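You operate a simulated robot arm through the tools that you are given. There is no shell and no other tool. Be economical: measure what you need, move in short steps, check, and stop when the job is done.

You are at the controls of a simulated two-armed robot. One attempt, no reset.

## Task
Take the blue block and leave it on top of the purple can on the top of the line bench. Fetch the card with the smallest size on its label from the top of the steel top bench and set it on top of the blue roll there. Take the green cap from the top of the teal bench and leave it on top of the purple roll. Take the dark red cap on the top of the orange bench and put it away on the top of the rinse test sheet. Fetch the green filter from the top of the orange bench and set it in the black bin. Put the red bore block that says "27" from the top of the orange bench on the lower shelf of the wall bench. Stack the 5 teal filter from the top of the orange bench on top of the 50 teal filter. Take the brown box from the top of the wall bench and leave it on the lower shelf of the wall bench. Fetch the clear can from the top of the wall bench and set it on the top of the orange bench. Put the plain metal ring in the orange bin. Any order will do. Set down upright: brown box, clear can.

Only the result counts: the job must be done as asked and must still hold three seconds after the hand-in. Knocking over, shifting, dropping, spilling or breaking anything else fails it. Lids that push on must go on centred and level and be pressed home; caps that screw on are set level and turned clockwise until they are tight. Flat cloth is picked up by pressing the open fingertips on it (5 to 10 N) and closing them slowly along it; thin cloth reads only 2 to 8 mm in the jaws.

## Robot
Two 7-joint arms with two-finger parallel grippers on one trunk, on a base that drives. Base frame: it is fixed to the floor where the robot stands at the start and does not move with it; the origin is under the middle of the robot, x ahead of it, y to its left, z up. Readings come in mm, degrees, newtons and seconds.
The left shoulder is at the start at [70, 130, 1162], the right one opposite. With the tool pointing down near the work surface each hand reaches from about 100 to 500 mm from the robot's upright axis, wherever it stands, measured 20 degrees to its own side. Places, roughly: black bin (26x22x22 cm) [-1100, -11900, 900]; blue block (4x4x4 cm) [500, -100, 800]; blue roll (9x9x10 cm) [5300, -400, 900]; brown box [-1500, -11750, 1000]; card [5250, -250, 1000]; clear can [-1750, -11750, 1000]; dark red cap [-250, -11750, 750]; green cap (8x7x3 cm) [5400, -1500, 900]; green filter [-500, -11750, 750]; lower shelf of the wall bench [-2100, -12000, 200]; orange bin (34x22x10 cm) [-2400, -11900, 900]; plain metal ring (6x5x2 cm) [-1800, -11900, 900]; purple can [500, 0, 750]; purple roll (8x8x9 cm) [5400, -1700, 900]; red bore block [-750, -12000, 750]; teal filter [-500, -12000, 750]; top of the orange bench [-800, -12000, 800]; top of the rinse test sheet [-6100, 3400, 800]. Payload 1.57 kg a hand.
The TCP of each hand is the grasp point between the finger pads, 30 mm short of the fingertips. In the tool frame z runs along the fingers and y along their closing line. Largest opening 80 mm; finger width 17, thickness 12; the body of the gripper, 40 by 82 mm, starts 80 mm behind the TCP.
Orientation is that of the tool frame in the base frame, as a unit quaternion [x, y, z, w]. With the fingers straight down and closing along the base's y, the tool's x points along the base's -x, its y along +y and its z along -z.

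## Interface
- The arms move only by the tool step_arm. It takes "left_plan", "right_plan" or both (then of equal length, played together; a hand with none holds still); each is a list of rows, each an object (a shift or turn left out is 0, a gripper value left out holds the last) with "angular": the turn, a rotation vector about the tool's x, y, z in degrees, a list of three; "travel": the shift along the tool's x, y, z in mm, a list of three; "claw": the gripper command, from -1 (shut) to 1 (fully open), values between in proportion. In form: [{"angular": [ax, ay, az], "travel": [tx, ty, tz], "claw": claw}, ...]. A call has 1 to 8 rows; each row shifts and turns the commanded pose from where the row before left it, along the tool's axes as they then stand. Rows are played at 5 a second. More than 50 mm and 8.6 degrees between two rows, or a gripper value outside its range, and nothing of the call is played. Where a pose cannot be reached the arm comes as near as it can. A force on the tool above 40 N (or 10 N above the force at the start of the call, whichever is more), or a blocked arm, ends the call early, and 0.2 s more pass. Each finger travels about 108 mm/s and halts on what it meets, pressing with about 43 N; the grip force reading is that of the motor and also rises with nothing between the fingers. The clock runs only during rows and for 0.2 s after the last one: add rows that do not move to give the fingers time. The reply holds the time, the measured pose of the TCP, the force on the tool along the base axes, the opening and the grip force, in the units named above and with some noise, with the torque about the TCP (base axes, N m) and any sound that the robot's microphone picked up, and new pictures: "views" is both (left out), scene, wrist or none (wrist: the cameras of the hands that moved).
- Cameras (640 x 400 px; columns grow to the right, rows downward): "scene" is now at [125.6, -25, 1369.7]; the picture's right is [-0.31, -0.95, 0.00], its down [-0.71, 0.23, -0.67] and it looks along [0.63, -0.21, -0.75] (base axes); focal length 281 px, centre (320, 200). "left" rides on the left gripper at [72, 7, -122] in its tool frame; the picture's right is [-0.09, 1.00, 0.00], its down [-0.84, -0.08, -0.54] and it looks along [-0.54, -0.05, 0.84] (tool axes); focal length 238 px, centre (320, 200). "right" rides on the right gripper at [72, -7, -122] in its tool frame; the picture's right is [0.09, 1.00, 0.00], its down [-0.84, 0.08, -0.54] and it looks along [-0.54, 0.05, 0.84] (tool axes); focal length 238 px, centre (320, 200). There is no depth. A picture from a camera that has moved, and an enlarged one, comes with that camera's place and axes in the base frame and with its lens.
- raise_lower(by): slides the trunk up (or, below 0, down) by that many mm; the arms and the scene camera ride with it, the base frame stays. It gives what a move gives, with no picture.
- base_move(legs): drives the robot by 1 to 6 legs, each [ahead, left, turn to the left] in mm, mm and degrees, along the robot's own axes; the way and the turn of a leg run together, so that a leg with both is an arc; at most 1500 mm and 180 degrees a leg. The arms and the cameras ride along, it lands a little off, and it stops where it bumps. It gives what a move gives, and a new picture of the scene camera.
- pan_tilt(pan, tilt): turns the head with the scene camera to pan (to the left, within 86 degrees either way) and tilt (down, from -29 to 69), counted from straight ahead of the robot. It gives what a move gives, and a new picture of the scene camera.
- enlarge(camera, box): a new picture of the part [left, top, right, bottom] of that camera's present view, enlarged. The clock stands still meanwhile.
- finish_job(): hands the job in; it is judged then, once.

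Work in short steps. Places have to be worked out from the pictures, the camera data and where the tool is seen: move nearer, look again, correct. Check each grasp and each placing, and mend what went wrong. You have 525 turns and 360 pictures in all, those below and enlarged ones among them. Open the grippers and draw the arms clear of the work before you hand the job in, unless the task says otherwise; then end with one line.

The tools are called after "Emit:" as a command line: name --argument value ..., lists and objects as JSON in quotes. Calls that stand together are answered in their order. step_arm: Moves the arms, as the interface text tells. Its arguments: {"type":"object","properties":{"left_plan":{"type":"array"},"right_plan":{"type":"array"},"views":{"type":"string","enum":["both","scene","wrist","none"]}},"required":[]} The other tools are called the same way: raise_lower (by) slides the trunk up or down; base_move (legs) drives the base; pan_tilt (pan, tilt) turns the head that bears the scene camera; enlarge (camera, box) takes an enlarged picture of a part of a camera's view; finish_job () hands the job in.

At the start:

```text
time_s: 0.0
left_tcp_pos: [360.3, 41.8, 1114.0]
left_tcp_rot: [0.0, 1.0, 0.0, 0.0]
left_ft_force: [-0.1, 0.0, 0.0]
left_torque: [0.0, 0.01, -0.01]
left_finger_gap: 80.0
left_gripper_force: 0.0
right_tcp_pos: [270.1, -186.5, 1121.8]
right_tcp_rot: [0.001, 1.0, 0.0, 0.001]
right_ft_force: [0.8, 0.4, 0.1]
right_torque: [-0.03, 0.01, 0.03]
right_finger_gap: 79.9
right_gripper_force: 0.1
trunk travel left (down, up): [-800.0, 140.0]
robot x, y, heading: [-2.6, 1.4, 0.0]
head pan, tilt: [-18.0, 48.3]
```

scene: 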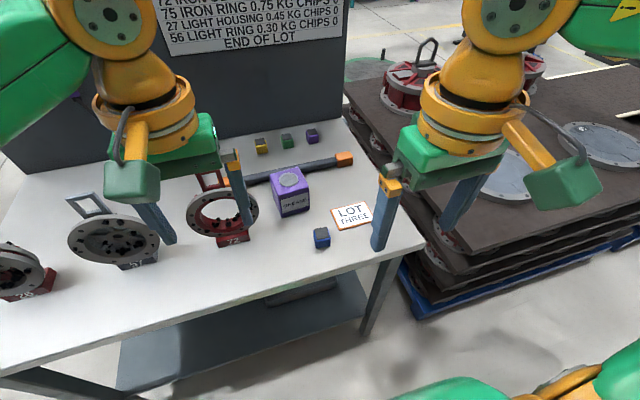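
right: 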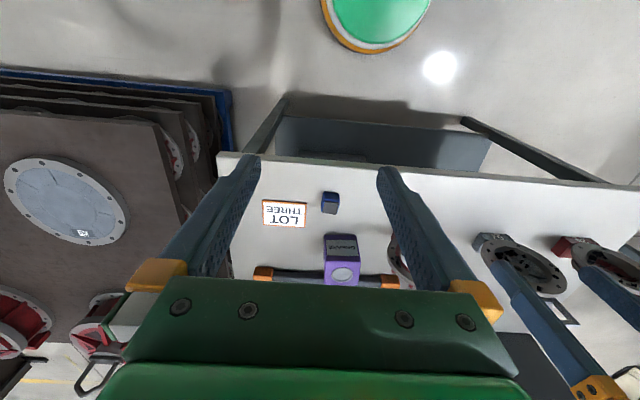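
left: 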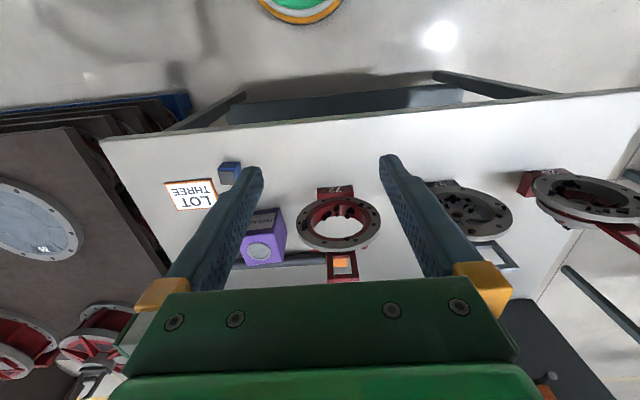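

The blue block looks to be near (488,-148,800) and the purple can near (660,-105). I'll enlarge the scene view to check the details.

Emit:
enlarge --camera "scene" --box '[200, 120, 440, 270]'

Emit:
pan_tilt --pan 0 --tilt 65

```text
2.67 times, centred on (320, 195) of scene
camera zoom: at [125.6, -25.0, 1369.7], right [-0.31, -0.95, 0.0], down [-0.71, 0.23, -0.67], along [0.63, -0.21, -0.75], focal length 749 px, centre (320, 213)
```

zoom: 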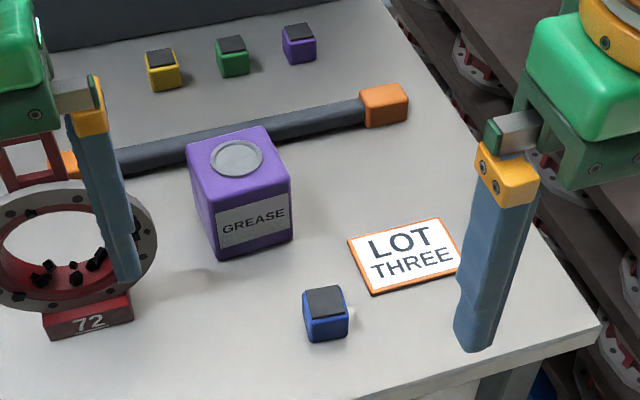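

```text
time_s: 0.8
left_tcp_pos: [361.2, 42.3, 1113.2]
left_tcp_rot: [0.0, 1.0, 0.0, 0.001]
left_ft_force: [-0.2, 0.0, 0.1]
left_torque: [0.0, 0.0, 0.0]
left_finger_gap: 80.1
left_gripper_force: 0.1
right_tcp_pos: [271.8, -185.4, 1123.1]
right_tcp_rot: [0.001, 1.0, 0.0, 0.001]
right_ft_force: [-0.5, 0.0, 0.1]
right_torque: [-0.02, 0.01, -0.01]
right_finger_gap: 80.0
right_gripper_force: 0.1
trunk travel left (down, up): [-800.0, 140.0]
robot x, y, heading: [2.4, 5.4, 0.0]
head pan, tilt: [0.0, 65.0]
camera scene: at [111.6, -0.7, 1349.3], right [0.0, -1.0, 0.0], down [-0.91, 0.0, -0.42], along [0.42, 0.0, -0.91], focal length 281 px, centre (320, 200)
```

scene: 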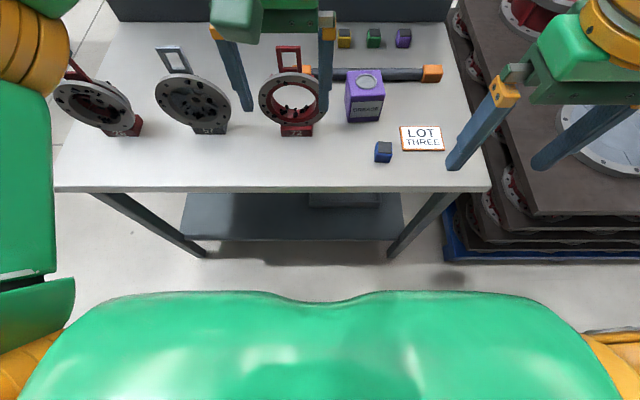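

The block triangulates to about (488,-147) with its centre near z 805, which is just out of reach. I'll drive ahead a little.

Emit:
base_move --legs '[[120, 0, 0]]'

```text
time_s: 2.0
left_tcp_pos: [475.4, 42.7, 1113.8]
left_tcp_rot: [0.0, 1.0, 0.001, 0.001]
left_ft_force: [-0.5, 0.6, -0.1]
left_torque: [-0.04, 0.0, 0.02]
left_finger_gap: 80.1
left_gripper_force: 0.1
right_tcp_pos: [386.6, -185.7, 1125.1]
right_tcp_rot: [0.0, 1.0, 0.0, 0.003]
right_ft_force: [0.2, 0.1, -0.3]
right_torque: [0.01, -0.01, 0.02]
right_finger_gap: 80.0
right_gripper_force: 0.0
trunk travel left (down, up): [-800.0, 140.0]
robot x, y, heading: [117.4, 0.6, 0.2]
head pan, tilt: [0.0, 65.0]
camera scene: at [226.1, -0.4, 1349.6], right [0.0, -1.0, 0.0], down [-0.91, 0.0, -0.42], along [0.42, 0.0, -0.91], focal length 281 px, centre (320, 200)
```

scene: 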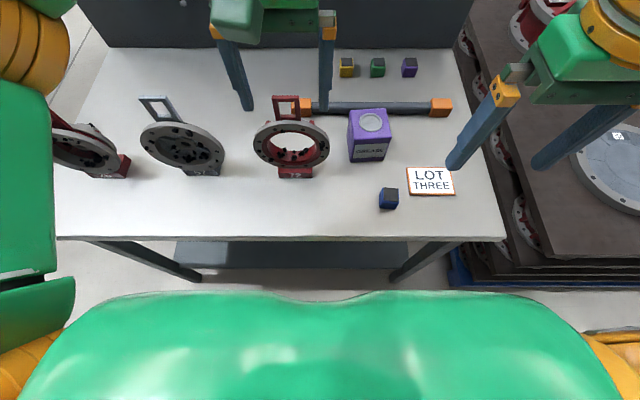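

The block is at about (483,-148). I'll move the right hand over it with the gripper open at z≈930 and look.

Emit:
step_arm --right_plan '[{"travel": [-48, 19, 40], "claw": 1}, {"travel": [-48, 19, 40]}, {"travel": [0, 0, 48]}, {"travel": [0, 0, 48]}, {"travel": [0, 0, 20]}]'

```text
refused: row 1 steps farther than a row can; nothing moved
```

Each row is limited to 50 mm total, so I'll split the moves.

Emit:
step_arm --right_plan '[{"travel": [-44, 19, 0], "claw": 1}, {"travel": [-44, 19, 0]}, {"travel": [-9, 0, 45]}, {"travel": [0, 0, 48]}, {"travel": [0, 0, 48]}, {"travel": [0, 0, 48]}]' --views "wrist"

```text
time_s: 3.4
left_tcp_pos: [480.2, 42.3, 1111.8]
left_tcp_rot: [0.0, 1.0, 0.0, -0.001]
left_ft_force: [-0.2, -0.6, 0.0]
left_torque: [0.0, -0.02, -0.04]
left_finger_gap: 79.6
left_gripper_force: 0.2
right_tcp_pos: [489.6, -147.2, 932.0]
right_tcp_rot: [-0.001, 1.0, 0.0, 0.001]
right_ft_force: [0.3, 0.6, -0.3]
right_torque: [-0.02, -0.02, -0.02]
right_finger_gap: 79.8
right_gripper_force: 0.1
trunk travel left (down, up): [-800.0, 140.0]
robot x, y, heading: [119.2, -1.6, 0.3]
head pan, tilt: [0.0, 65.0]
camera right: at [417.6, -155.8, 1054.3], right [-0.09, 1.0, 0.0], down [0.84, 0.08, 0.54], along [0.54, 0.05, -0.84], focal length 238 px, centre (320, 200)
```

right: 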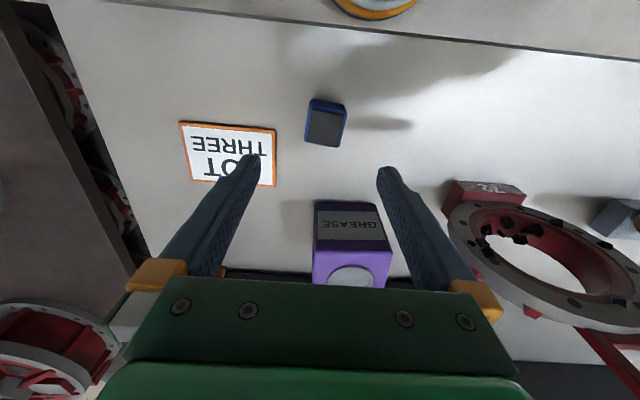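

The block top is at about (482,-146) and nearly square to the jaws. I'll descend to z≈822, with tips about 7 mm over the table, and close.

Emit:
step_arm --right_plan '[{"travel": [7, 1, 40]}, {"travel": [0, 0, 40]}, {"travel": [0, 0, 29]}, {}, {"claw": -1}, {}, {}]' --views "wrist"

```text
time_s: 5.0
left_tcp_pos: [478.2, 44.0, 1113.3]
left_tcp_rot: [0.0, 1.0, -0.002, 0.0]
left_ft_force: [-0.4, 0.5, -0.4]
left_torque: [0.0, 0.02, 0.01]
left_finger_gap: 80.1
left_gripper_force: 0.1
right_tcp_pos: [453.2, -178.8, 863.3]
right_tcp_rot: [0.0, 1.0, 0.0, 0.002]
right_ft_force: [-0.5, 0.3, -0.1]
right_torque: [-0.02, 0.02, -0.01]
right_finger_gap: 0.0
right_gripper_force: 21.2
right hand out of reach, approached as far as the arm can: row 1, 2, 3
trunk travel left (down, up): [-800.0, 140.0]
robot x, y, heading: [120.9, 0.1, 0.2]
head pan, tilt: [0.0, 65.0]
camera right: at [381.9, -186.1, 985.4], right [-0.09, 1.0, 0.0], down [0.84, 0.08, 0.54], along [0.54, 0.05, -0.84], focal length 238 px, centre (320, 200)
```

right: 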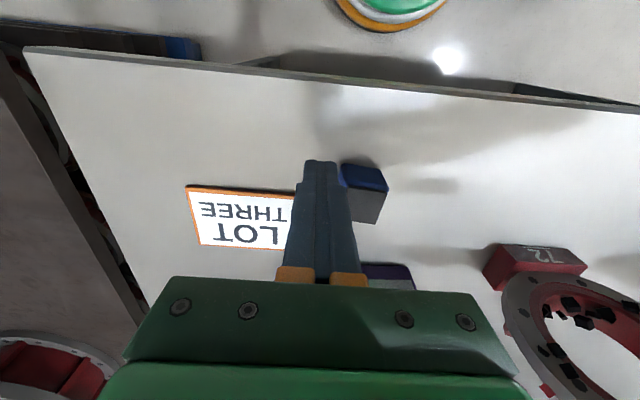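

That pose is out of reach from this shoulder height. I'll raise both hands, open the jaws, and lower the trunk so the arm reaches further.

Emit:
step_arm --right_plan '[{"travel": [0, 0, -50]}, {"travel": [0, 0, -50]}, {"travel": [0, 0, -50], "claw": 1}, {"travel": [0, 0, -50]}]' --left_plan '[{"travel": [0, 0, -30]}, {"travel": [0, 0, -30]}, {"travel": [30, 0, -30]}, {"travel": [30, 0, -30]}]' --views "none"

Emit:
raise_lower --by -200

```text
time_s: 6.0
left_tcp_pos: [417.5, 44.9, 1232.1]
left_tcp_rot: [-0.001, 1.0, 0.0, 0.002]
left_ft_force: [-0.4, -0.9, 0.3]
left_torque: [0.02, -0.02, 0.01]
left_finger_gap: 80.0
left_gripper_force: 0.1
right_tcp_pos: [453.5, -182.3, 1062.4]
right_tcp_rot: [0.0, 1.0, 0.0, 0.002]
right_ft_force: [0.3, 0.5, -0.7]
right_torque: [0.02, -0.01, -0.01]
right_finger_gap: 79.9
right_gripper_force: 0.0
trunk travel left (down, up): [-800.0, 140.0]
robot x, y, heading: [114.5, 2.1, 0.3]
head pan, tilt: [0.0, 65.0]
```

```text
time_s: 8.2
left_tcp_pos: [417.0, 44.6, 1033.4]
left_tcp_rot: [0.0, 1.0, -0.001, 0.002]
left_ft_force: [0.1, -0.1, -0.4]
left_torque: [0.01, 0.0, 0.0]
left_finger_gap: 80.0
left_gripper_force: 0.0
right_tcp_pos: [454.4, -181.7, 863.0]
right_tcp_rot: [0.001, 1.0, 0.001, 0.004]
right_ft_force: [0.3, -1.3, 25.6]
right_torque: [1.08, -0.18, -0.03]
right_finger_gap: 78.7
right_gripper_force: 0.1
trunk travel left (down, up): [-600.0, 340.0]
robot x, y, heading: [114.9, 1.6, -0.1]
head pan, tilt: [0.0, 65.0]
```

One right finger is pressing on the block, at about 26 N. I'll lift straight up and look.

Emit:
step_arm --right_plan '[{"travel": [0, 0, -20]}, {"travel": [0, 0, -50]}]' --views "both"

```text
time_s: 8.8
left_tcp_pos: [418.2, 44.9, 1031.9]
left_tcp_rot: [-0.001, 1.0, -0.001, 0.002]
left_ft_force: [-0.4, -0.6, -0.6]
left_torque: [-0.04, 0.0, -0.04]
left_finger_gap: 80.1
left_gripper_force: 0.1
right_tcp_pos: [455.5, -182.1, 933.1]
right_tcp_rot: [-0.001, 1.0, 0.0, 0.001]
right_ft_force: [0.6, -0.3, 0.7]
right_torque: [0.01, -0.04, 0.03]
right_finger_gap: 79.9
right_gripper_force: 0.0
trunk travel left (down, up): [-600.0, 340.0]
robot x, y, heading: [115.7, 2.0, 0.1]
head pan, tilt: [0.0, 65.0]
camera scene: at [228.2, 0.6, 1149.3], right [0.0, -1.0, 0.0], down [-0.91, 0.0, -0.42], along [0.42, 0.0, -0.91], focal length 281 px, centre (320, 200)
camera right: at [383.7, -188.9, 1054.5], right [-0.09, 1.0, 0.0], down [0.84, 0.08, 0.54], along [0.54, 0.05, -0.84], focal length 238 px, centre (320, 200)
```

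scene: 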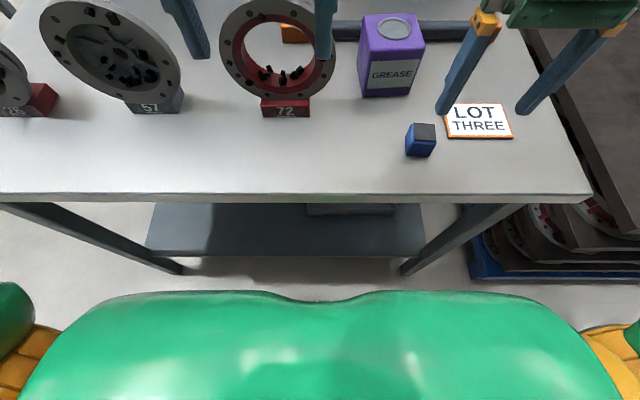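
right: 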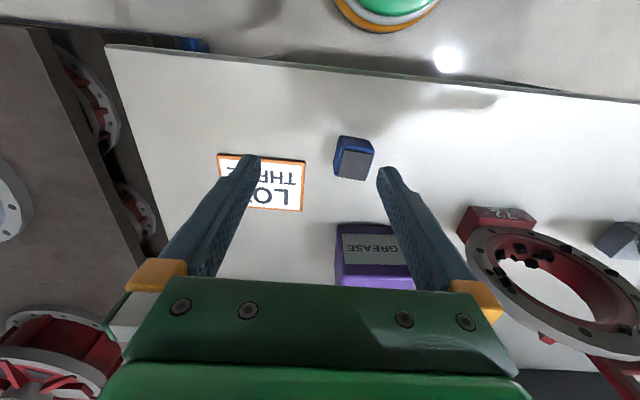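

The block hasn't moved; its top is at (481,-146,832). I'll centre over it and go down to z≈827.

Emit:
step_arm --right_plan '[{"travel": [-26, 36, 0]}, {"travel": [0, 0, 48]}, {"travel": [0, 0, 48]}, {"travel": [0, 0, 10]}, {}, {"claw": -1}, {}, {}]' --views "wrist"

```text
time_s: 9.8
left_tcp_pos: [418.4, 44.4, 1033.2]
left_tcp_rot: [0.0, 1.0, 0.001, 0.002]
left_ft_force: [-0.1, 0.7, 0.0]
left_torque: [0.0, 0.03, 0.0]
left_finger_gap: 79.9
left_gripper_force: 0.1
right_tcp_pos: [482.9, -145.8, 830.5]
right_tcp_rot: [0.0, 1.0, 0.0, 0.006]
right_ft_force: [-9.6, -0.2, 12.0]
right_torque: [0.07, 0.43, 0.01]
right_finger_gap: 79.8
right_gripper_force: 0.0
trunk travel left (down, up): [-600.0, 340.0]
robot x, y, heading: [117.3, -0.8, -0.1]
head pan, tilt: [0.0, 65.0]
stopped in row 5 (right hand): the force on the tool passed its limit at 42 N (the readings are from after the stop); the commanded pose is now the measured one
camera right: at [409.7, -152.3, 951.3], right [-0.09, 1.0, 0.0], down [0.83, 0.08, 0.55], along [0.55, 0.05, -0.83], focal length 238 px, centre (320, 200)
```

right: 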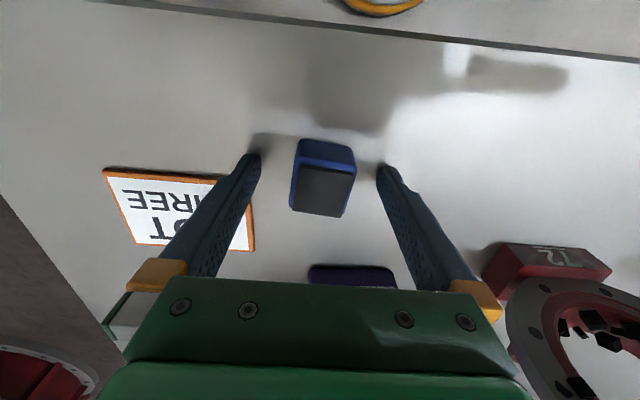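

The tips touched the table, so it is at z≈800. I'll lift 4 mm and close.

Emit:
step_arm --right_plan '[{"travel": [0, 0, -5]}, {"claw": -1}, {}, {}]' --views "none"

Emit:
step_arm --right_plan '[{"travel": [0, 0, -40]}, {"travel": [0, 0, -40]}, {"travel": [0, 0, -40]}]' --views "both"

```text
time_s: 10.8
left_tcp_pos: [419.6, 44.0, 1031.1]
left_tcp_rot: [0.0, 1.0, -0.001, 0.0]
left_ft_force: [-0.2, -0.2, 0.6]
left_torque: [-0.01, 0.0, 0.04]
left_finger_gap: 79.8
left_gripper_force: 0.0
right_tcp_pos: [485.5, -146.7, 834.1]
right_tcp_rot: [0.0, 1.0, 0.0, 0.005]
right_ft_force: [-1.0, 0.1, 0.1]
right_torque: [0.01, -0.02, 0.01]
right_finger_gap: 36.4
right_gripper_force: 42.7
trunk travel left (down, up): [-600.0, 340.0]
robot x, y, heading: [120.7, -0.2, 0.2]
head pan, tilt: [0.0, 65.0]
```

```text
time_s: 11.6
left_tcp_pos: [421.4, 44.0, 1032.3]
left_tcp_rot: [0.0, 1.0, 0.0, 0.0]
left_ft_force: [0.1, -0.2, -0.4]
left_torque: [-0.03, -0.02, -0.03]
left_finger_gap: 79.9
left_gripper_force: 0.0
right_tcp_pos: [482.5, -148.7, 939.7]
right_tcp_rot: [0.0, 1.0, 0.001, 0.004]
right_ft_force: [0.4, -0.3, -1.4]
right_torque: [-0.03, -0.01, -0.03]
right_finger_gap: 36.1
right_gripper_force: 42.8
right hand out of reach, approached as far as the arm can: row 3
trunk travel left (down, up): [-600.0, 340.0]
robot x, y, heading: [117.3, 2.5, -0.3]
head pan, tilt: [0.0, 65.0]
camera scene: at [230.2, -0.7, 1149.2], right [0.0, -1.0, 0.0], down [-0.91, 0.0, -0.42], along [0.42, 0.0, -0.91], focal length 281 px, centre (320, 200)
camera right: at [410.0, -155.6, 1060.9], right [-0.09, 1.0, 0.0], down [0.83, 0.08, 0.55], along [0.55, 0.05, -0.84], focal length 238 px, centre (320, 200)
```

scene: 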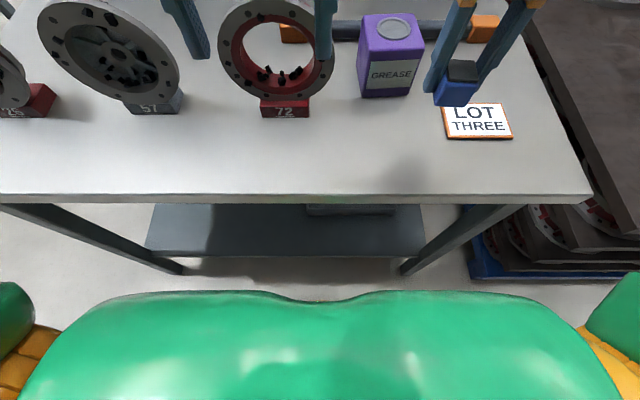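
right: 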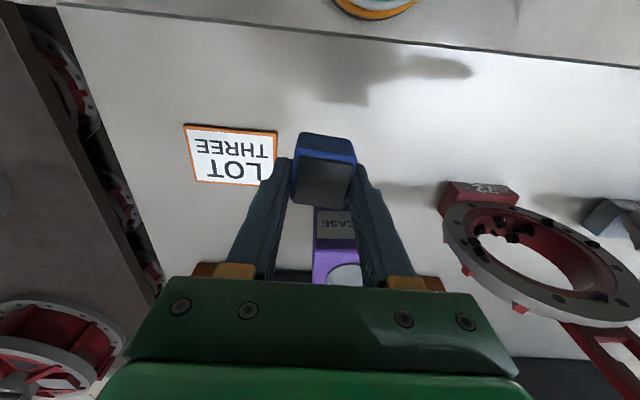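

The block is held, and its bottom is about 34 mm below the TCP. I put the can at about (636,-111) with its top near 870. I'll raise the trunk so the arm sits at its best reach height and edge ahead.

Emit:
raise_lower --by 90

Emit:
base_move --legs '[[70, 0, 0]]'

```text
time_s: 12.9
left_tcp_pos: [421.5, 45.0, 1120.9]
left_tcp_rot: [0.0, 1.0, -0.001, 0.0]
left_ft_force: [0.3, 1.1, 0.3]
left_torque: [0.02, -0.03, 0.01]
left_finger_gap: 80.0
left_gripper_force: 0.1
right_tcp_pos: [482.1, -148.8, 1029.2]
right_tcp_rot: [0.0, 1.0, 0.001, 0.005]
right_ft_force: [0.7, -1.1, -2.2]
right_torque: [0.0, -0.02, -0.02]
right_finger_gap: 35.5
right_gripper_force: 42.7
trunk travel left (down, up): [-690.0, 250.0]
robot x, y, heading: [117.4, -0.1, 0.0]
head pan, tilt: [0.0, 65.0]
```

```text
time_s: 13.9
left_tcp_pos: [484.7, 42.7, 1123.0]
left_tcp_rot: [0.001, 1.0, -0.001, 0.002]
left_ft_force: [-0.4, -0.5, 0.4]
left_torque: [-0.02, -0.01, 0.01]
left_finger_gap: 80.1
left_gripper_force: 0.0
right_tcp_pos: [546.3, -148.4, 1031.7]
right_tcp_rot: [0.0, 1.0, 0.001, 0.007]
right_ft_force: [0.0, 0.4, -0.1]
right_torque: [0.01, -0.03, -0.02]
right_finger_gap: 35.4
right_gripper_force: 42.9
trunk travel left (down, up): [-690.0, 250.0]
robot x, y, heading: [185.6, -1.7, -0.1]
head pan, tilt: [0.0, 65.0]
camera scene: at [293.4, -0.5, 1239.7], right [0.0, -1.0, 0.0], down [-0.91, 0.0, -0.43], along [0.43, 0.0, -0.91], focal length 281 px, centre (320, 200)
```

scene: 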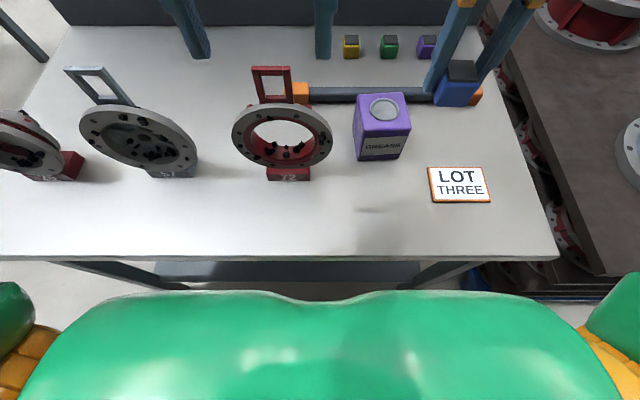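

There was no bump. The can's cap centre refines to (637,-111). I'll lower to z≈960 and move the block over it.

Emit:
step_arm --right_plan '[{"travel": [0, 0, 40]}, {"travel": [0, 0, 35]}, {"travel": [-30, 13, 0]}, {"travel": [-30, 13, 0]}, {"travel": [-30, 12, 0]}, {}]' --views "both"

```text
time_s: 15.3
left_tcp_pos: [488.8, 43.3, 1121.9]
left_tcp_rot: [0.0, 1.0, 0.001, -0.001]
left_ft_force: [-0.1, 0.0, 0.0]
left_torque: [-0.01, -0.03, -0.03]
left_finger_gap: 80.0
left_gripper_force: 0.0
right_tcp_pos: [589.5, -151.5, 945.0]
right_tcp_rot: [0.001, 1.0, 0.001, 0.005]
right_ft_force: [0.5, -0.2, -0.8]
right_torque: [0.0, 0.0, 0.01]
right_finger_gap: 35.2
right_gripper_force: 42.5
right hand out of reach, approached as far as the arm can: row 3, 4, 5
trunk travel left (down, up): [-690.0, 250.0]
robot x, y, heading: [182.4, -3.7, 0.2]
head pan, tilt: [0.0, 65.0]
camera scene: at [298.0, -0.4, 1239.2], right [0.0, -1.0, 0.0], down [-0.91, 0.0, -0.42], along [0.42, 0.0, -0.91], focal length 281 px, centre (320, 200)
camera right: at [518.0, -158.9, 1067.0], right [-0.09, 1.0, 0.0], down [0.83, 0.08, 0.55], along [0.55, 0.05, -0.83], focal length 238 px, centre (320, 200)
```

scene: 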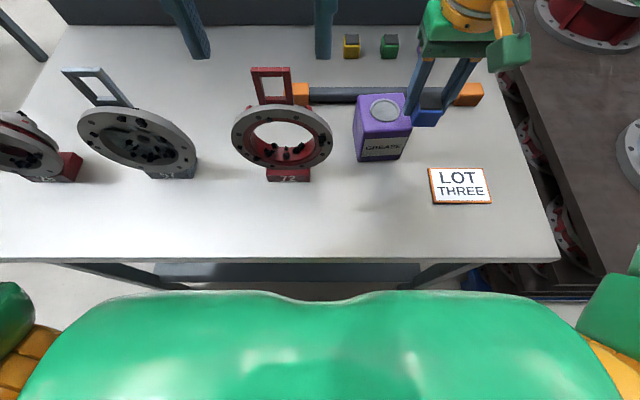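
right: 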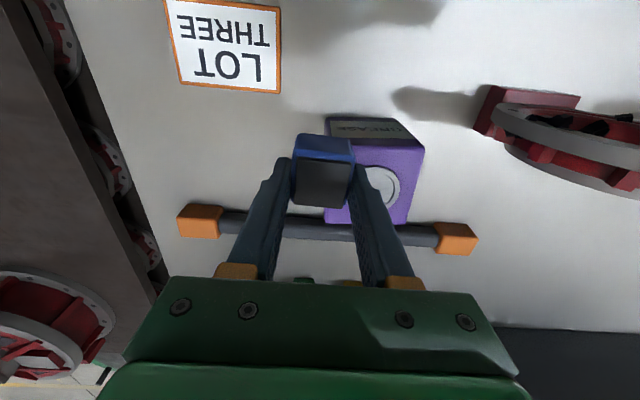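

I'm about 45 mm short. From the belly's sight line there are at least 45 mm clear to the table edge, so I'll go 40 mm ahead.

Emit:
base_move --legs '[[42, 0, 0]]'

Emit:
step_arm --right_plan '[{"travel": [0, 20, 0]}, {"travel": [0, 20, 0]}, {}]' --views "both"

```text
time_s: 16.2
left_tcp_pos: [525.0, 42.6, 1124.1]
left_tcp_rot: [0.0, 1.0, 0.0, 0.003]
left_ft_force: [0.2, 0.1, 0.6]
left_torque: [-0.02, -0.02, -0.01]
left_finger_gap: 80.0
left_gripper_force: 0.1
right_tcp_pos: [627.1, -152.6, 947.0]
right_tcp_rot: [0.001, 1.0, 0.0, 0.007]
right_ft_force: [-0.4, -0.3, -0.8]
right_torque: [0.0, -0.03, 0.02]
right_finger_gap: 34.9
right_gripper_force: 41.8
trunk travel left (down, up): [-690.0, 250.0]
robot x, y, heading: [228.1, 2.2, 0.2]
head pan, tilt: [0.0, 65.0]
camera scene: at [334.0, -0.7, 1239.7], right [0.0, -1.0, 0.0], down [-0.9, 0.0, -0.43], along [0.43, 0.0, -0.9], focal length 281 px, centre (320, 200)
```

scene: 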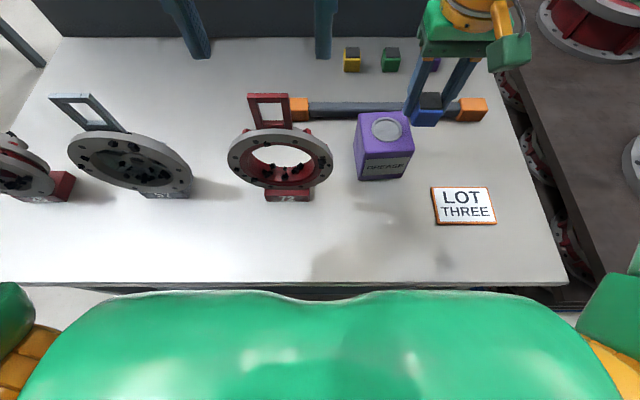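

```text
time_s: 17.0
left_tcp_pos: [530.7, 43.9, 1122.3]
left_tcp_rot: [0.001, 1.0, 0.0, -0.001]
left_ft_force: [0.7, 0.4, 0.7]
left_torque: [0.02, -0.02, 0.04]
left_finger_gap: 79.9
left_gripper_force: 0.0
right_tcp_pos: [615.5, -133.0, 941.3]
right_tcp_rot: [0.001, 1.0, 0.002, 0.006]
right_ft_force: [0.8, -0.6, -1.5]
right_torque: [-0.01, 0.03, -0.01]
right_finger_gap: 35.1
right_gripper_force: 42.2
right hand out of reach, approached as far as the arm can: row 1, 2
trunk travel left (down, up): [-690.0, 250.0]
robot x, y, heading: [231.7, 4.3, -0.0]
head pan, tilt: [0.0, 65.0]
camera scene: at [340.1, -0.9, 1239.1], right [0.0, -1.0, 0.0], down [-0.91, 0.0, -0.42], along [0.42, 0.0, -0.91], focal length 281 px, centre (320, 200)
camera right: at [542.4, -140.6, 1063.4], right [-0.09, 1.0, 0.0], down [0.83, 0.07, 0.55], along [0.55, 0.05, -0.83], focal length 238 px, centre (320, 200)
```

scene: 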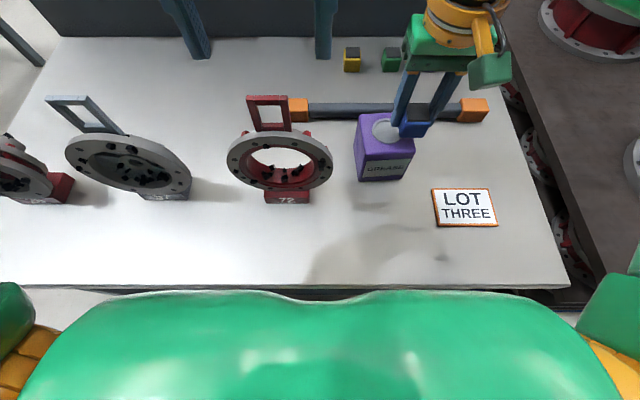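
right: 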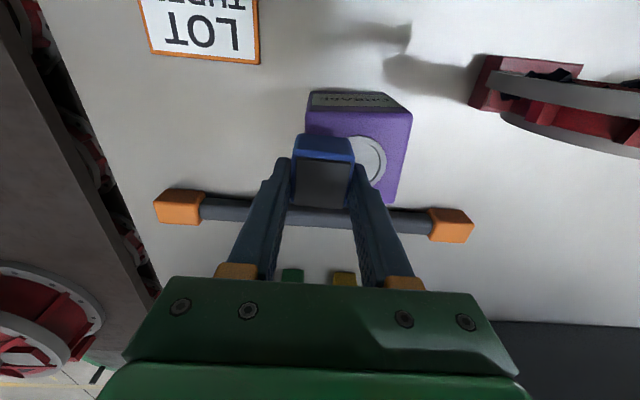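

Reach is better toward the arm's own side. I'll strafe the base left 60 mm, which puts the can at about -175 in robot y.

Emit:
base_move --legs '[[0, 60, 0]]'

Emit:
step_arm --right_plan '[{"travel": [0, -20, 0]}, {"travel": [0, -20, 0]}, {"travel": [-16, 0, 0]}, {}]' --views "wrist"

```text
time_s: 17.9
left_tcp_pos: [531.0, 100.2, 1121.6]
left_tcp_rot: [0.0, 1.0, 0.002, 0.0]
left_ft_force: [0.4, 0.2, 0.7]
left_torque: [-0.03, 0.0, 0.03]
left_finger_gap: 79.9
left_gripper_force: 0.0
right_tcp_pos: [615.9, -75.8, 942.7]
right_tcp_rot: [0.0, 1.0, 0.004, 0.007]
right_ft_force: [-1.0, 0.2, -1.8]
right_torque: [-0.01, -0.04, -0.03]
right_finger_gap: 35.0
right_gripper_force: 42.4
trunk travel left (down, up): [-690.0, 250.0]
robot x, y, heading: [228.9, 60.2, -0.3]
head pan, tilt: [0.0, 65.0]
camera scene: at [339.1, 55.2, 1239.2], right [0.0, -1.0, 0.0], down [-0.91, 0.0, -0.42], along [0.42, 0.0, -0.91], focal length 281 px, centre (320, 200)
```

scene: 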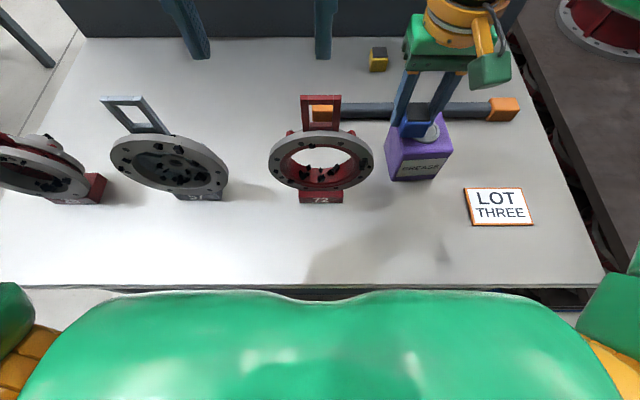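

```text
time_s: 18.9
left_tcp_pos: [530.2, 103.0, 1122.4]
left_tcp_rot: [0.001, 1.0, -0.001, 0.0]
left_ft_force: [-0.9, 1.4, -1.0]
left_torque: [0.0, 0.05, 0.02]
left_finger_gap: 80.3
left_gripper_force: 0.0
right_tcp_pos: [628.5, -113.6, 941.3]
right_tcp_rot: [0.002, 1.0, 0.001, 0.007]
right_ft_force: [-0.7, -0.2, -0.6]
right_torque: [0.02, -0.01, -0.03]
right_finger_gap: 35.0
right_gripper_force: 42.3
trunk travel left (down, up): [-690.0, 250.0]
robot x, y, heading: [228.8, 59.0, -0.1]
head pan, tilt: [0.0, 65.0]
camera right: at [555.8, -120.2, 1061.9], right [-0.09, 1.0, 0.0], down [0.83, 0.07, 0.55], along [0.55, 0.05, -0.83], focal length 238 px, centre (320, 200)
```

right: 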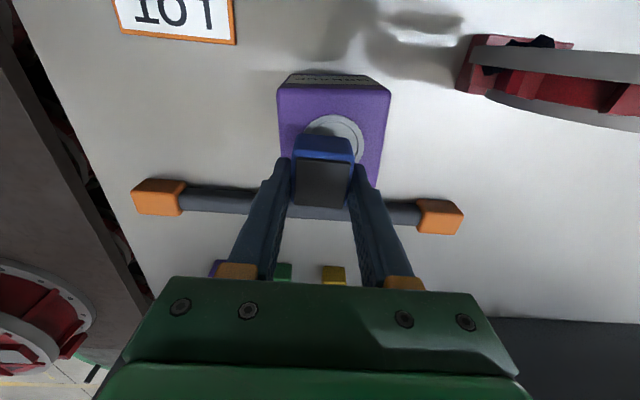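

The wrist view gives the can top as about 81 mm square, centred near (620,-105). I'll shift there and lower until the block nearly touches.

Emit:
step_arm --right_plan '[{"travel": [7, 8, 0]}, {"travel": [0, 0, 15]}, {"travel": [0, 0, 8]}, {}]' --views "both"

```text
time_s: 20.0
left_tcp_pos: [525.5, 104.1, 1122.8]
left_tcp_rot: [0.001, 1.0, 0.0, 0.002]
left_ft_force: [-0.1, -0.3, -0.4]
left_torque: [0.01, -0.01, -0.01]
left_finger_gap: 79.9
left_gripper_force: 0.1
right_tcp_pos: [622.5, -106.0, 924.1]
right_tcp_rot: [0.003, 1.0, 0.002, 0.013]
right_ft_force: [0.1, -2.4, 18.4]
right_torque: [-0.18, 0.39, 0.06]
right_finger_gap: 34.7
right_gripper_force: 42.3
trunk travel left (down, up): [-690.0, 250.0]
robot x, y, heading: [226.7, 61.4, 0.1]
head pan, tilt: [0.0, 65.0]
stopped in row 4 (right hand): the force on the tool passed its limit at 44 N (the readings are from after the stop); the commanded pose is now the measured one
camera scene: at [335.1, 59.7, 1239.6], right [0.0, -1.0, 0.0], down [-0.9, 0.0, -0.43], along [0.43, 0.0, -0.9], focal length 281 px, centre (320, 200)
camera right: at [548.2, -112.5, 1043.9], right [-0.09, 1.0, 0.0], down [0.82, 0.07, 0.56], along [0.56, 0.05, -0.83], focal length 238 px, centre (320, 200)
```

scene: 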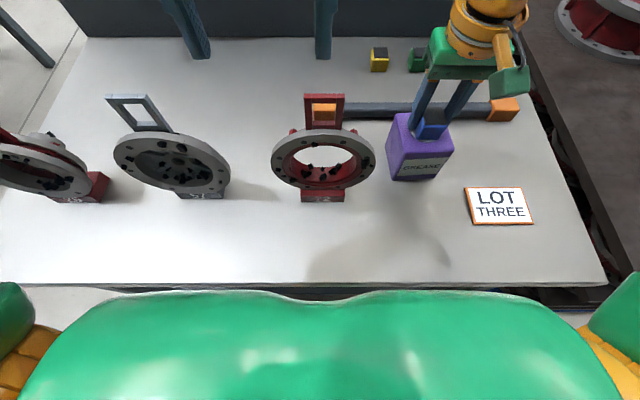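
right: 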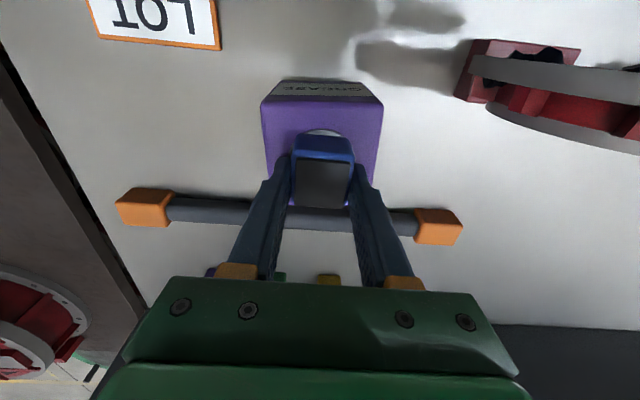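

Contact is at TCP z 924, so the block rests on the can, whose top is near 890. I'll ease up a hair, release slowly, and retreat straight up.

Emit:
step_arm --right_plan '[{"travel": [0, 0, -1]}, {"claw": -0.2}, {"claw": 0.1}, {"claw": 1}, {}, {"travel": [0, 0, -20]}, {"travel": [5, 0, -20]}]' --views "wrist"

```text
time_s: 21.6
left_tcp_pos: [529.4, 102.5, 1122.1]
left_tcp_rot: [0.001, 1.0, 0.0, 0.0]
left_ft_force: [0.1, 0.5, -0.8]
left_torque: [-0.02, 0.01, 0.0]
left_finger_gap: 80.1
left_gripper_force: 0.0
right_tcp_pos: [618.0, -105.3, 962.0]
right_tcp_rot: [0.002, 1.0, 0.002, 0.01]
right_ft_force: [0.2, -0.2, -0.3]
right_torque: [0.04, 0.0, 0.01]
right_finger_gap: 80.4
right_gripper_force: 0.1
trunk travel left (down, up): [-690.0, 250.0]
robot x, y, heading: [225.7, 59.7, -0.0]
head pan, tilt: [0.0, 65.0]
camera right: at [544.3, -113.3, 1083.1], right [-0.09, 1.0, 0.0], down [0.83, 0.07, 0.56], along [0.56, 0.05, -0.83], focal length 238 px, centre (320, 200)
```

right: 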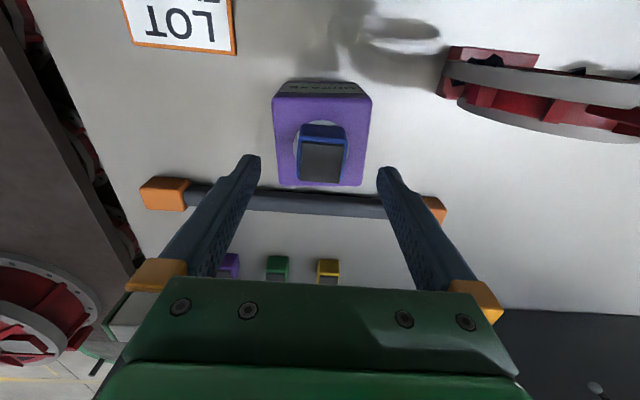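

The block sits on the can. I'll raise the trunk, back away from the bench, and look around.

Emit:
raise_lower --by 120

Emit:
base_move --legs '[[-700, 0, 0]]'

Emit:
pan_tilt --pan -70 --tilt 15

Emit:
pan_tilt --pan 60 --tilt 15

```text
time_s: 23.1
left_tcp_pos: [530.0, 103.1, 1241.9]
left_tcp_rot: [0.002, 1.0, -0.001, 0.0]
left_ft_force: [0.3, -0.2, 0.2]
left_torque: [0.02, 0.01, 0.0]
left_finger_gap: 80.1
left_gripper_force: 0.0
right_tcp_pos: [618.5, -107.3, 1082.5]
right_tcp_rot: [0.002, 1.0, 0.001, 0.009]
right_ft_force: [-1.2, -0.4, -0.3]
right_torque: [0.05, -0.02, 0.05]
right_finger_gap: 80.0
right_gripper_force: 0.0
trunk travel left (down, up): [-810.0, 130.0]
robot x, y, heading: [225.1, 58.3, -0.0]
head pan, tilt: [0.0, 65.0]
```

```text
time_s: 26.9
left_tcp_pos: [-161.7, 104.9, 1242.3]
left_tcp_rot: [0.009, 1.0, 0.0, -0.001]
left_ft_force: [-0.2, -0.2, -0.2]
left_torque: [-0.02, 0.0, -0.05]
left_finger_gap: 80.0
left_gripper_force: 0.0
right_tcp_pos: [-76.7, -105.6, 1082.5]
right_tcp_rot: [0.01, 1.0, 0.001, 0.01]
right_ft_force: [0.4, 1.3, 0.1]
right_torque: [-0.02, 0.0, 0.0]
right_finger_gap: 80.0
right_gripper_force: 0.0
trunk travel left (down, up): [-810.0, 130.0]
robot x, y, heading: [-468.0, 64.9, -1.0]
head pan, tilt: [0.0, 65.0]
camera scene: at [-353.5, 63.7, 1359.1], right [-0.02, -1.0, 0.0], down [-0.91, 0.02, -0.42], along [0.42, -0.01, -0.91], focal length 281 px, centre (320, 200)
```

scene: 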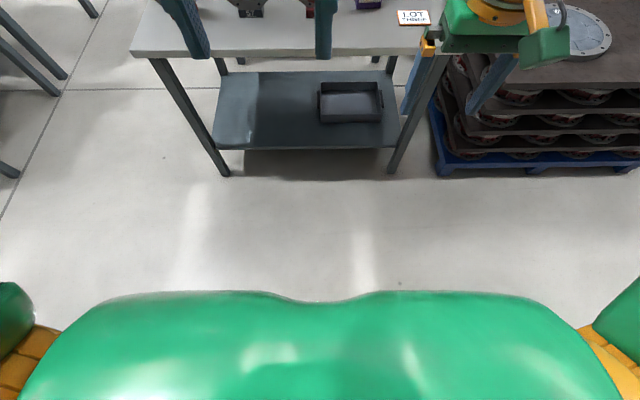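

```text
time_s: 28.3
left_tcp_pos: [-163.8, 104.6, 1241.4]
left_tcp_rot: [0.008, 1.0, -0.001, 0.0]
left_ft_force: [0.8, 0.3, 0.0]
left_torque: [0.02, -0.01, 0.0]
left_finger_gap: 80.1
left_gripper_force: 0.0
right_tcp_pos: [-78.3, -106.2, 1082.0]
right_tcp_rot: [0.01, 1.0, 0.001, 0.009]
right_ft_force: [-0.3, 0.2, 0.0]
right_torque: [0.02, -0.02, -0.01]
right_finger_gap: 80.1
right_gripper_force: 0.0
trunk travel left (down, up): [-810.0, 130.0]
robot x, y, heading: [-465.3, 64.3, -0.8]
head pan, tilt: [-70.0, 15.0]
camera scene: at [-385.0, -23.4, 1431.1], right [-0.95, -0.33, 0.0], down [-0.08, 0.25, -0.97], along [0.32, -0.91, -0.26], focal length 281 px, centre (320, 200)
```

scene: 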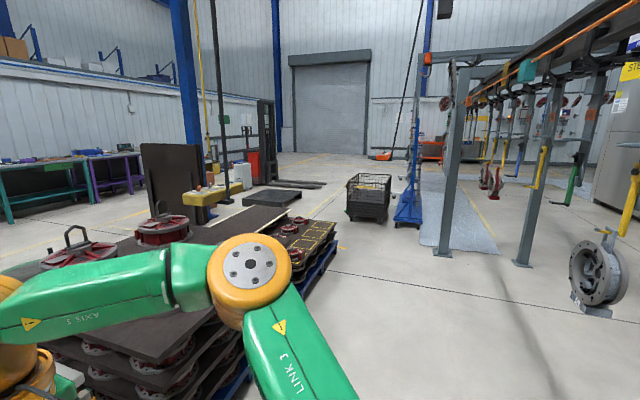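

```text
time_s: 30.4
left_tcp_pos: [-162.5, 105.8, 1241.9]
left_tcp_rot: [0.008, 1.0, 0.0, 0.001]
left_ft_force: [0.1, -0.2, 0.2]
left_torque: [0.0, -0.03, 0.03]
left_finger_gap: 79.9
left_gripper_force: 0.1
right_tcp_pos: [-78.5, -105.3, 1083.1]
right_tcp_rot: [0.01, 1.0, 0.001, 0.01]
right_ft_force: [0.3, 0.9, 0.8]
right_torque: [0.01, 0.03, -0.01]
right_finger_gap: 80.2
right_gripper_force: 0.1
trunk travel left (down, up): [-810.0, 130.0]
robot x, y, heading: [-463.8, 63.5, -1.2]
head pan, tilt: [60.0, 15.0]
camera scene: at [-367.4, 144.9, 1431.1], right [0.86, -0.52, 0.0], down [-0.13, -0.22, -0.97], along [0.5, 0.83, -0.26], focal length 281 px, centre (320, 200)
```

scene: 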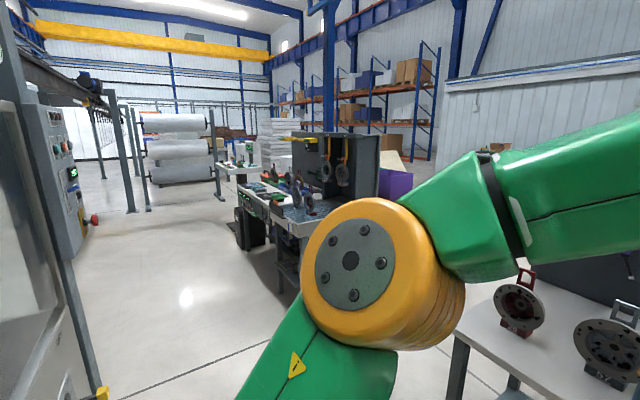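

Teal and purple benches line the far side. I need to find a clear route past the table and pallets, so I'll look at more angles.

Emit:
pan_tilt --pan 28 --tilt 12

Emit:
pan_tilt --pan -35 --tilt 12

```text
time_s: 31.4
left_tcp_pos: [-163.6, 104.5, 1242.3]
left_tcp_rot: [0.009, 1.0, 0.0, 0.0]
left_ft_force: [0.7, 0.6, 0.8]
left_torque: [0.03, 0.03, -0.01]
left_finger_gap: 79.8
left_gripper_force: 0.1
right_tcp_pos: [-78.1, -106.4, 1081.4]
right_tcp_rot: [0.01, 1.0, 0.002, 0.01]
right_ft_force: [-0.7, -0.2, -0.1]
right_torque: [0.01, -0.02, 0.03]
right_finger_gap: 79.9
right_gripper_force: 0.0
trunk travel left (down, up): [-810.0, 130.0]
robot x, y, heading: [-467.7, 65.4, -0.8]
head pan, tilt: [28.0, 12.0]
camera scene: at [-332.6, 107.3, 1436.0], right [0.46, -0.89, 0.0], down [-0.19, -0.09, -0.98], along [0.87, 0.45, -0.21], focal length 281 px, centre (320, 200)
```

scene: 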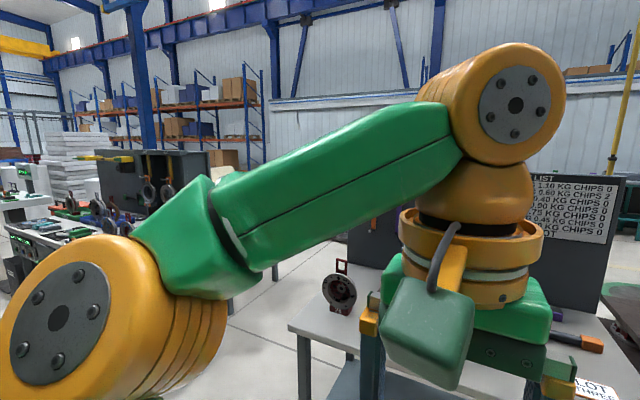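

```text
time_s: 32.7
left_tcp_pos: [-163.6, 105.0, 1242.5]
left_tcp_rot: [0.008, 1.0, 0.0, 0.001]
left_ft_force: [0.3, -0.5, -0.1]
left_torque: [0.0, 0.02, -0.03]
left_finger_gap: 80.1
left_gripper_force: 0.1
right_tcp_pos: [-78.6, -106.7, 1081.4]
right_tcp_rot: [0.009, 1.0, 0.001, 0.009]
right_ft_force: [-0.4, -0.4, 0.0]
right_torque: [-0.03, 0.01, -0.01]
right_finger_gap: 80.0
right_gripper_force: 0.1
trunk travel left (down, up): [-810.0, 130.0]
robot x, y, heading: [-471.6, 66.0, -1.1]
head pan, tilt: [-35.0, 12.0]
camera scene: at [-340.0, 10.2, 1436.0], right [-0.59, -0.81, 0.0], down [-0.17, 0.12, -0.98], along [0.79, -0.57, -0.21], focal length 281 px, centre (320, 200)
```

scene: 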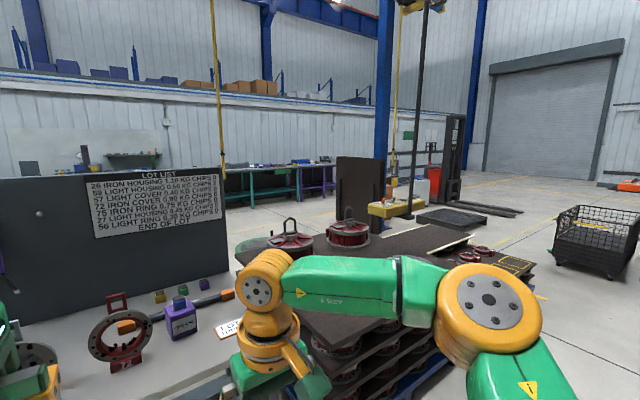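

There's a gap of roughly 1.2 m between this table's left end (y≈590) and the next bench (y≈1800). I'll strafe to y≈1180 and look ahead.

Emit:
base_move --legs '[[0, 1110, 1]]'

Emit:
pan_tilt --pan 0 --tilt 20

```text
time_s: 38.4
left_tcp_pos: [-152.7, 1215.0, 1241.9]
left_tcp_rot: [0.002, 1.0, -0.001, -0.001]
left_ft_force: [-0.1, 0.5, 0.0]
left_torque: [-0.04, -0.02, 0.01]
left_finger_gap: 80.0
left_gripper_force: 0.0
right_tcp_pos: [-64.7, 1005.8, 1082.7]
right_tcp_rot: [0.003, 1.0, 0.003, 0.009]
right_ft_force: [0.6, -0.6, 0.5]
right_torque: [0.02, 0.03, 0.0]
right_finger_gap: 80.0
right_gripper_force: 0.1
trunk travel left (down, up): [-810.0, 130.0]
robot x, y, heading: [-454.1, 1173.1, -0.3]
head pan, tilt: [-35.0, 12.0]
camera scene: at [-328.1, 1118.3, 1435.9], right [-0.58, -0.82, 0.0], down [-0.17, 0.12, -0.98], along [0.8, -0.56, -0.21], focal length 281 px, centre (320, 200)
```

scene: 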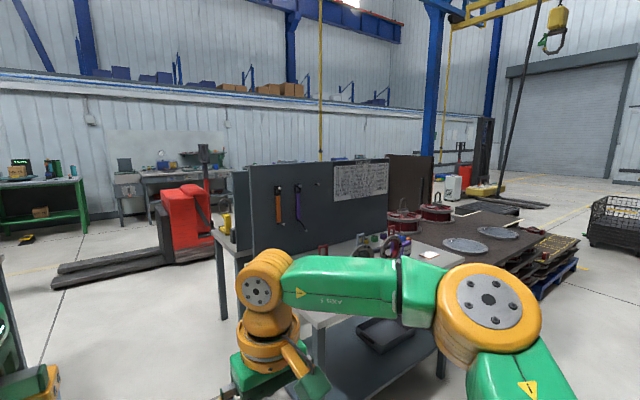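

```text
time_s: 39.4
left_tcp_pos: [-153.2, 1216.6, 1242.8]
left_tcp_rot: [0.002, 1.0, 0.0, 0.001]
left_ft_force: [-0.2, 0.7, 0.2]
left_torque: [0.02, -0.02, 0.0]
left_finger_gap: 79.8
left_gripper_force: 0.0
right_tcp_pos: [-65.1, 1005.9, 1082.8]
right_tcp_rot: [0.002, 1.0, 0.004, 0.01]
right_ft_force: [-0.5, 0.5, -0.6]
right_torque: [-0.02, -0.01, 0.0]
right_finger_gap: 80.0
right_gripper_force: 0.1
trunk travel left (down, up): [-810.0, 130.0]
robot x, y, heading: [-452.9, 1171.6, 0.1]
head pan, tilt: [0.0, 20.0]
camera scene: at [-311.2, 1172.5, 1423.0], right [0.0, -1.0, 0.0], down [-0.34, 0.0, -0.94], along [0.94, 0.0, -0.34], focal length 281 px, centre (320, 200)
```

scene: 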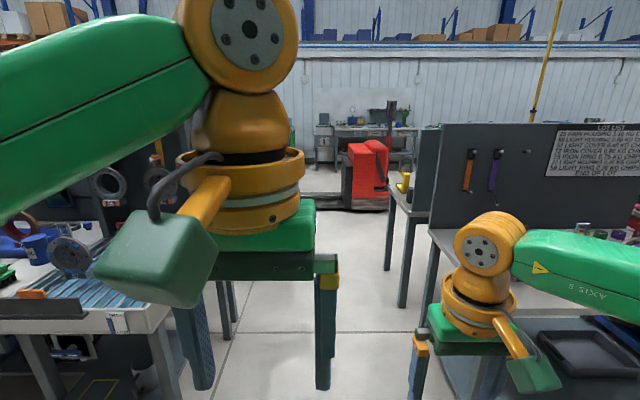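

The corridor runs between y≈780 and y≈1900, with a red pallet jack further on at x≈3400 (y 450–1850). I'll go ahead at y≈1300 to x≈2400.

Emit:
base_move --legs '[[0, 130, 0], [1400, 0, 0], [1400, 0, 0]]'

Emit:
pan_tilt --pan -50 --tilt 15

```text
time_s: 54.1
left_tcp_pos: [2696.4, 1354.0, 1241.7]
left_tcp_rot: [0.005, 1.0, 0.0, 0.0]
left_ft_force: [0.0, -0.4, 0.6]
left_torque: [0.0, -0.02, -0.01]
left_finger_gap: 80.0
left_gripper_force: 0.0
right_tcp_pos: [2783.7, 1143.7, 1082.0]
right_tcp_rot: [0.007, 1.0, 0.003, 0.01]
right_ft_force: [-0.9, 0.4, 0.1]
right_torque: [0.01, -0.03, -0.02]
right_finger_gap: 80.1
right_gripper_force: 0.0
trunk travel left (down, up): [-810.0, 130.0]
robot x, y, heading: [2395.1, 1312.9, -0.5]
head pan, tilt: [0.0, 20.0]
camera scene: at [2537.5, 1310.7, 1423.0], right [-0.01, -1.0, 0.0], down [-0.34, 0.0, -0.94], along [0.94, -0.01, -0.34], focal length 281 px, centre (320, 200)
```

scene: 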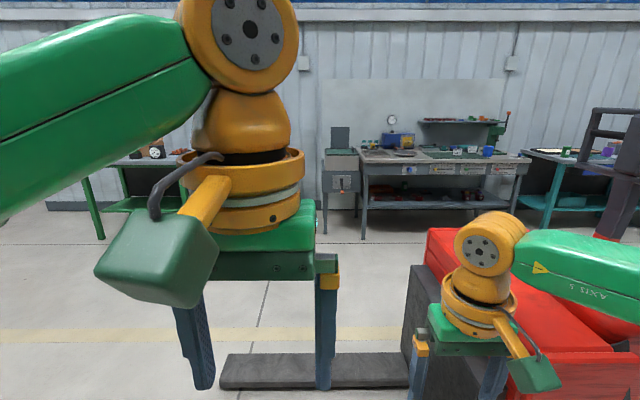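

```text
time_s: 55.2
left_tcp_pos: [2697.4, 1353.6, 1241.6]
left_tcp_rot: [0.005, 1.0, 0.0, 0.0]
left_ft_force: [0.1, 0.5, 0.1]
left_torque: [0.02, -0.02, 0.0]
left_finger_gap: 79.9
left_gripper_force: 0.0
right_tcp_pos: [2783.0, 1143.9, 1081.8]
right_tcp_rot: [0.006, 1.0, 0.002, 0.01]
right_ft_force: [-0.1, 0.1, 0.5]
right_torque: [0.01, 0.01, -0.01]
right_finger_gap: 80.0
right_gripper_force: 0.0
trunk travel left (down, up): [-810.0, 130.0]
robot x, y, heading: [2393.4, 1312.4, -0.1]
head pan, tilt: [-50.0, 15.0]
camera scene: at [2504.4, 1239.6, 1431.1], right [-0.77, -0.64, 0.0], down [-0.16, 0.2, -0.97], along [0.61, -0.75, -0.26], focal length 281 px, centre (320, 200)
```

scene: 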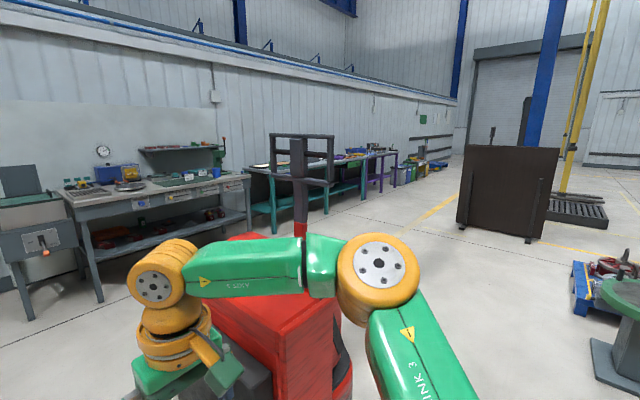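

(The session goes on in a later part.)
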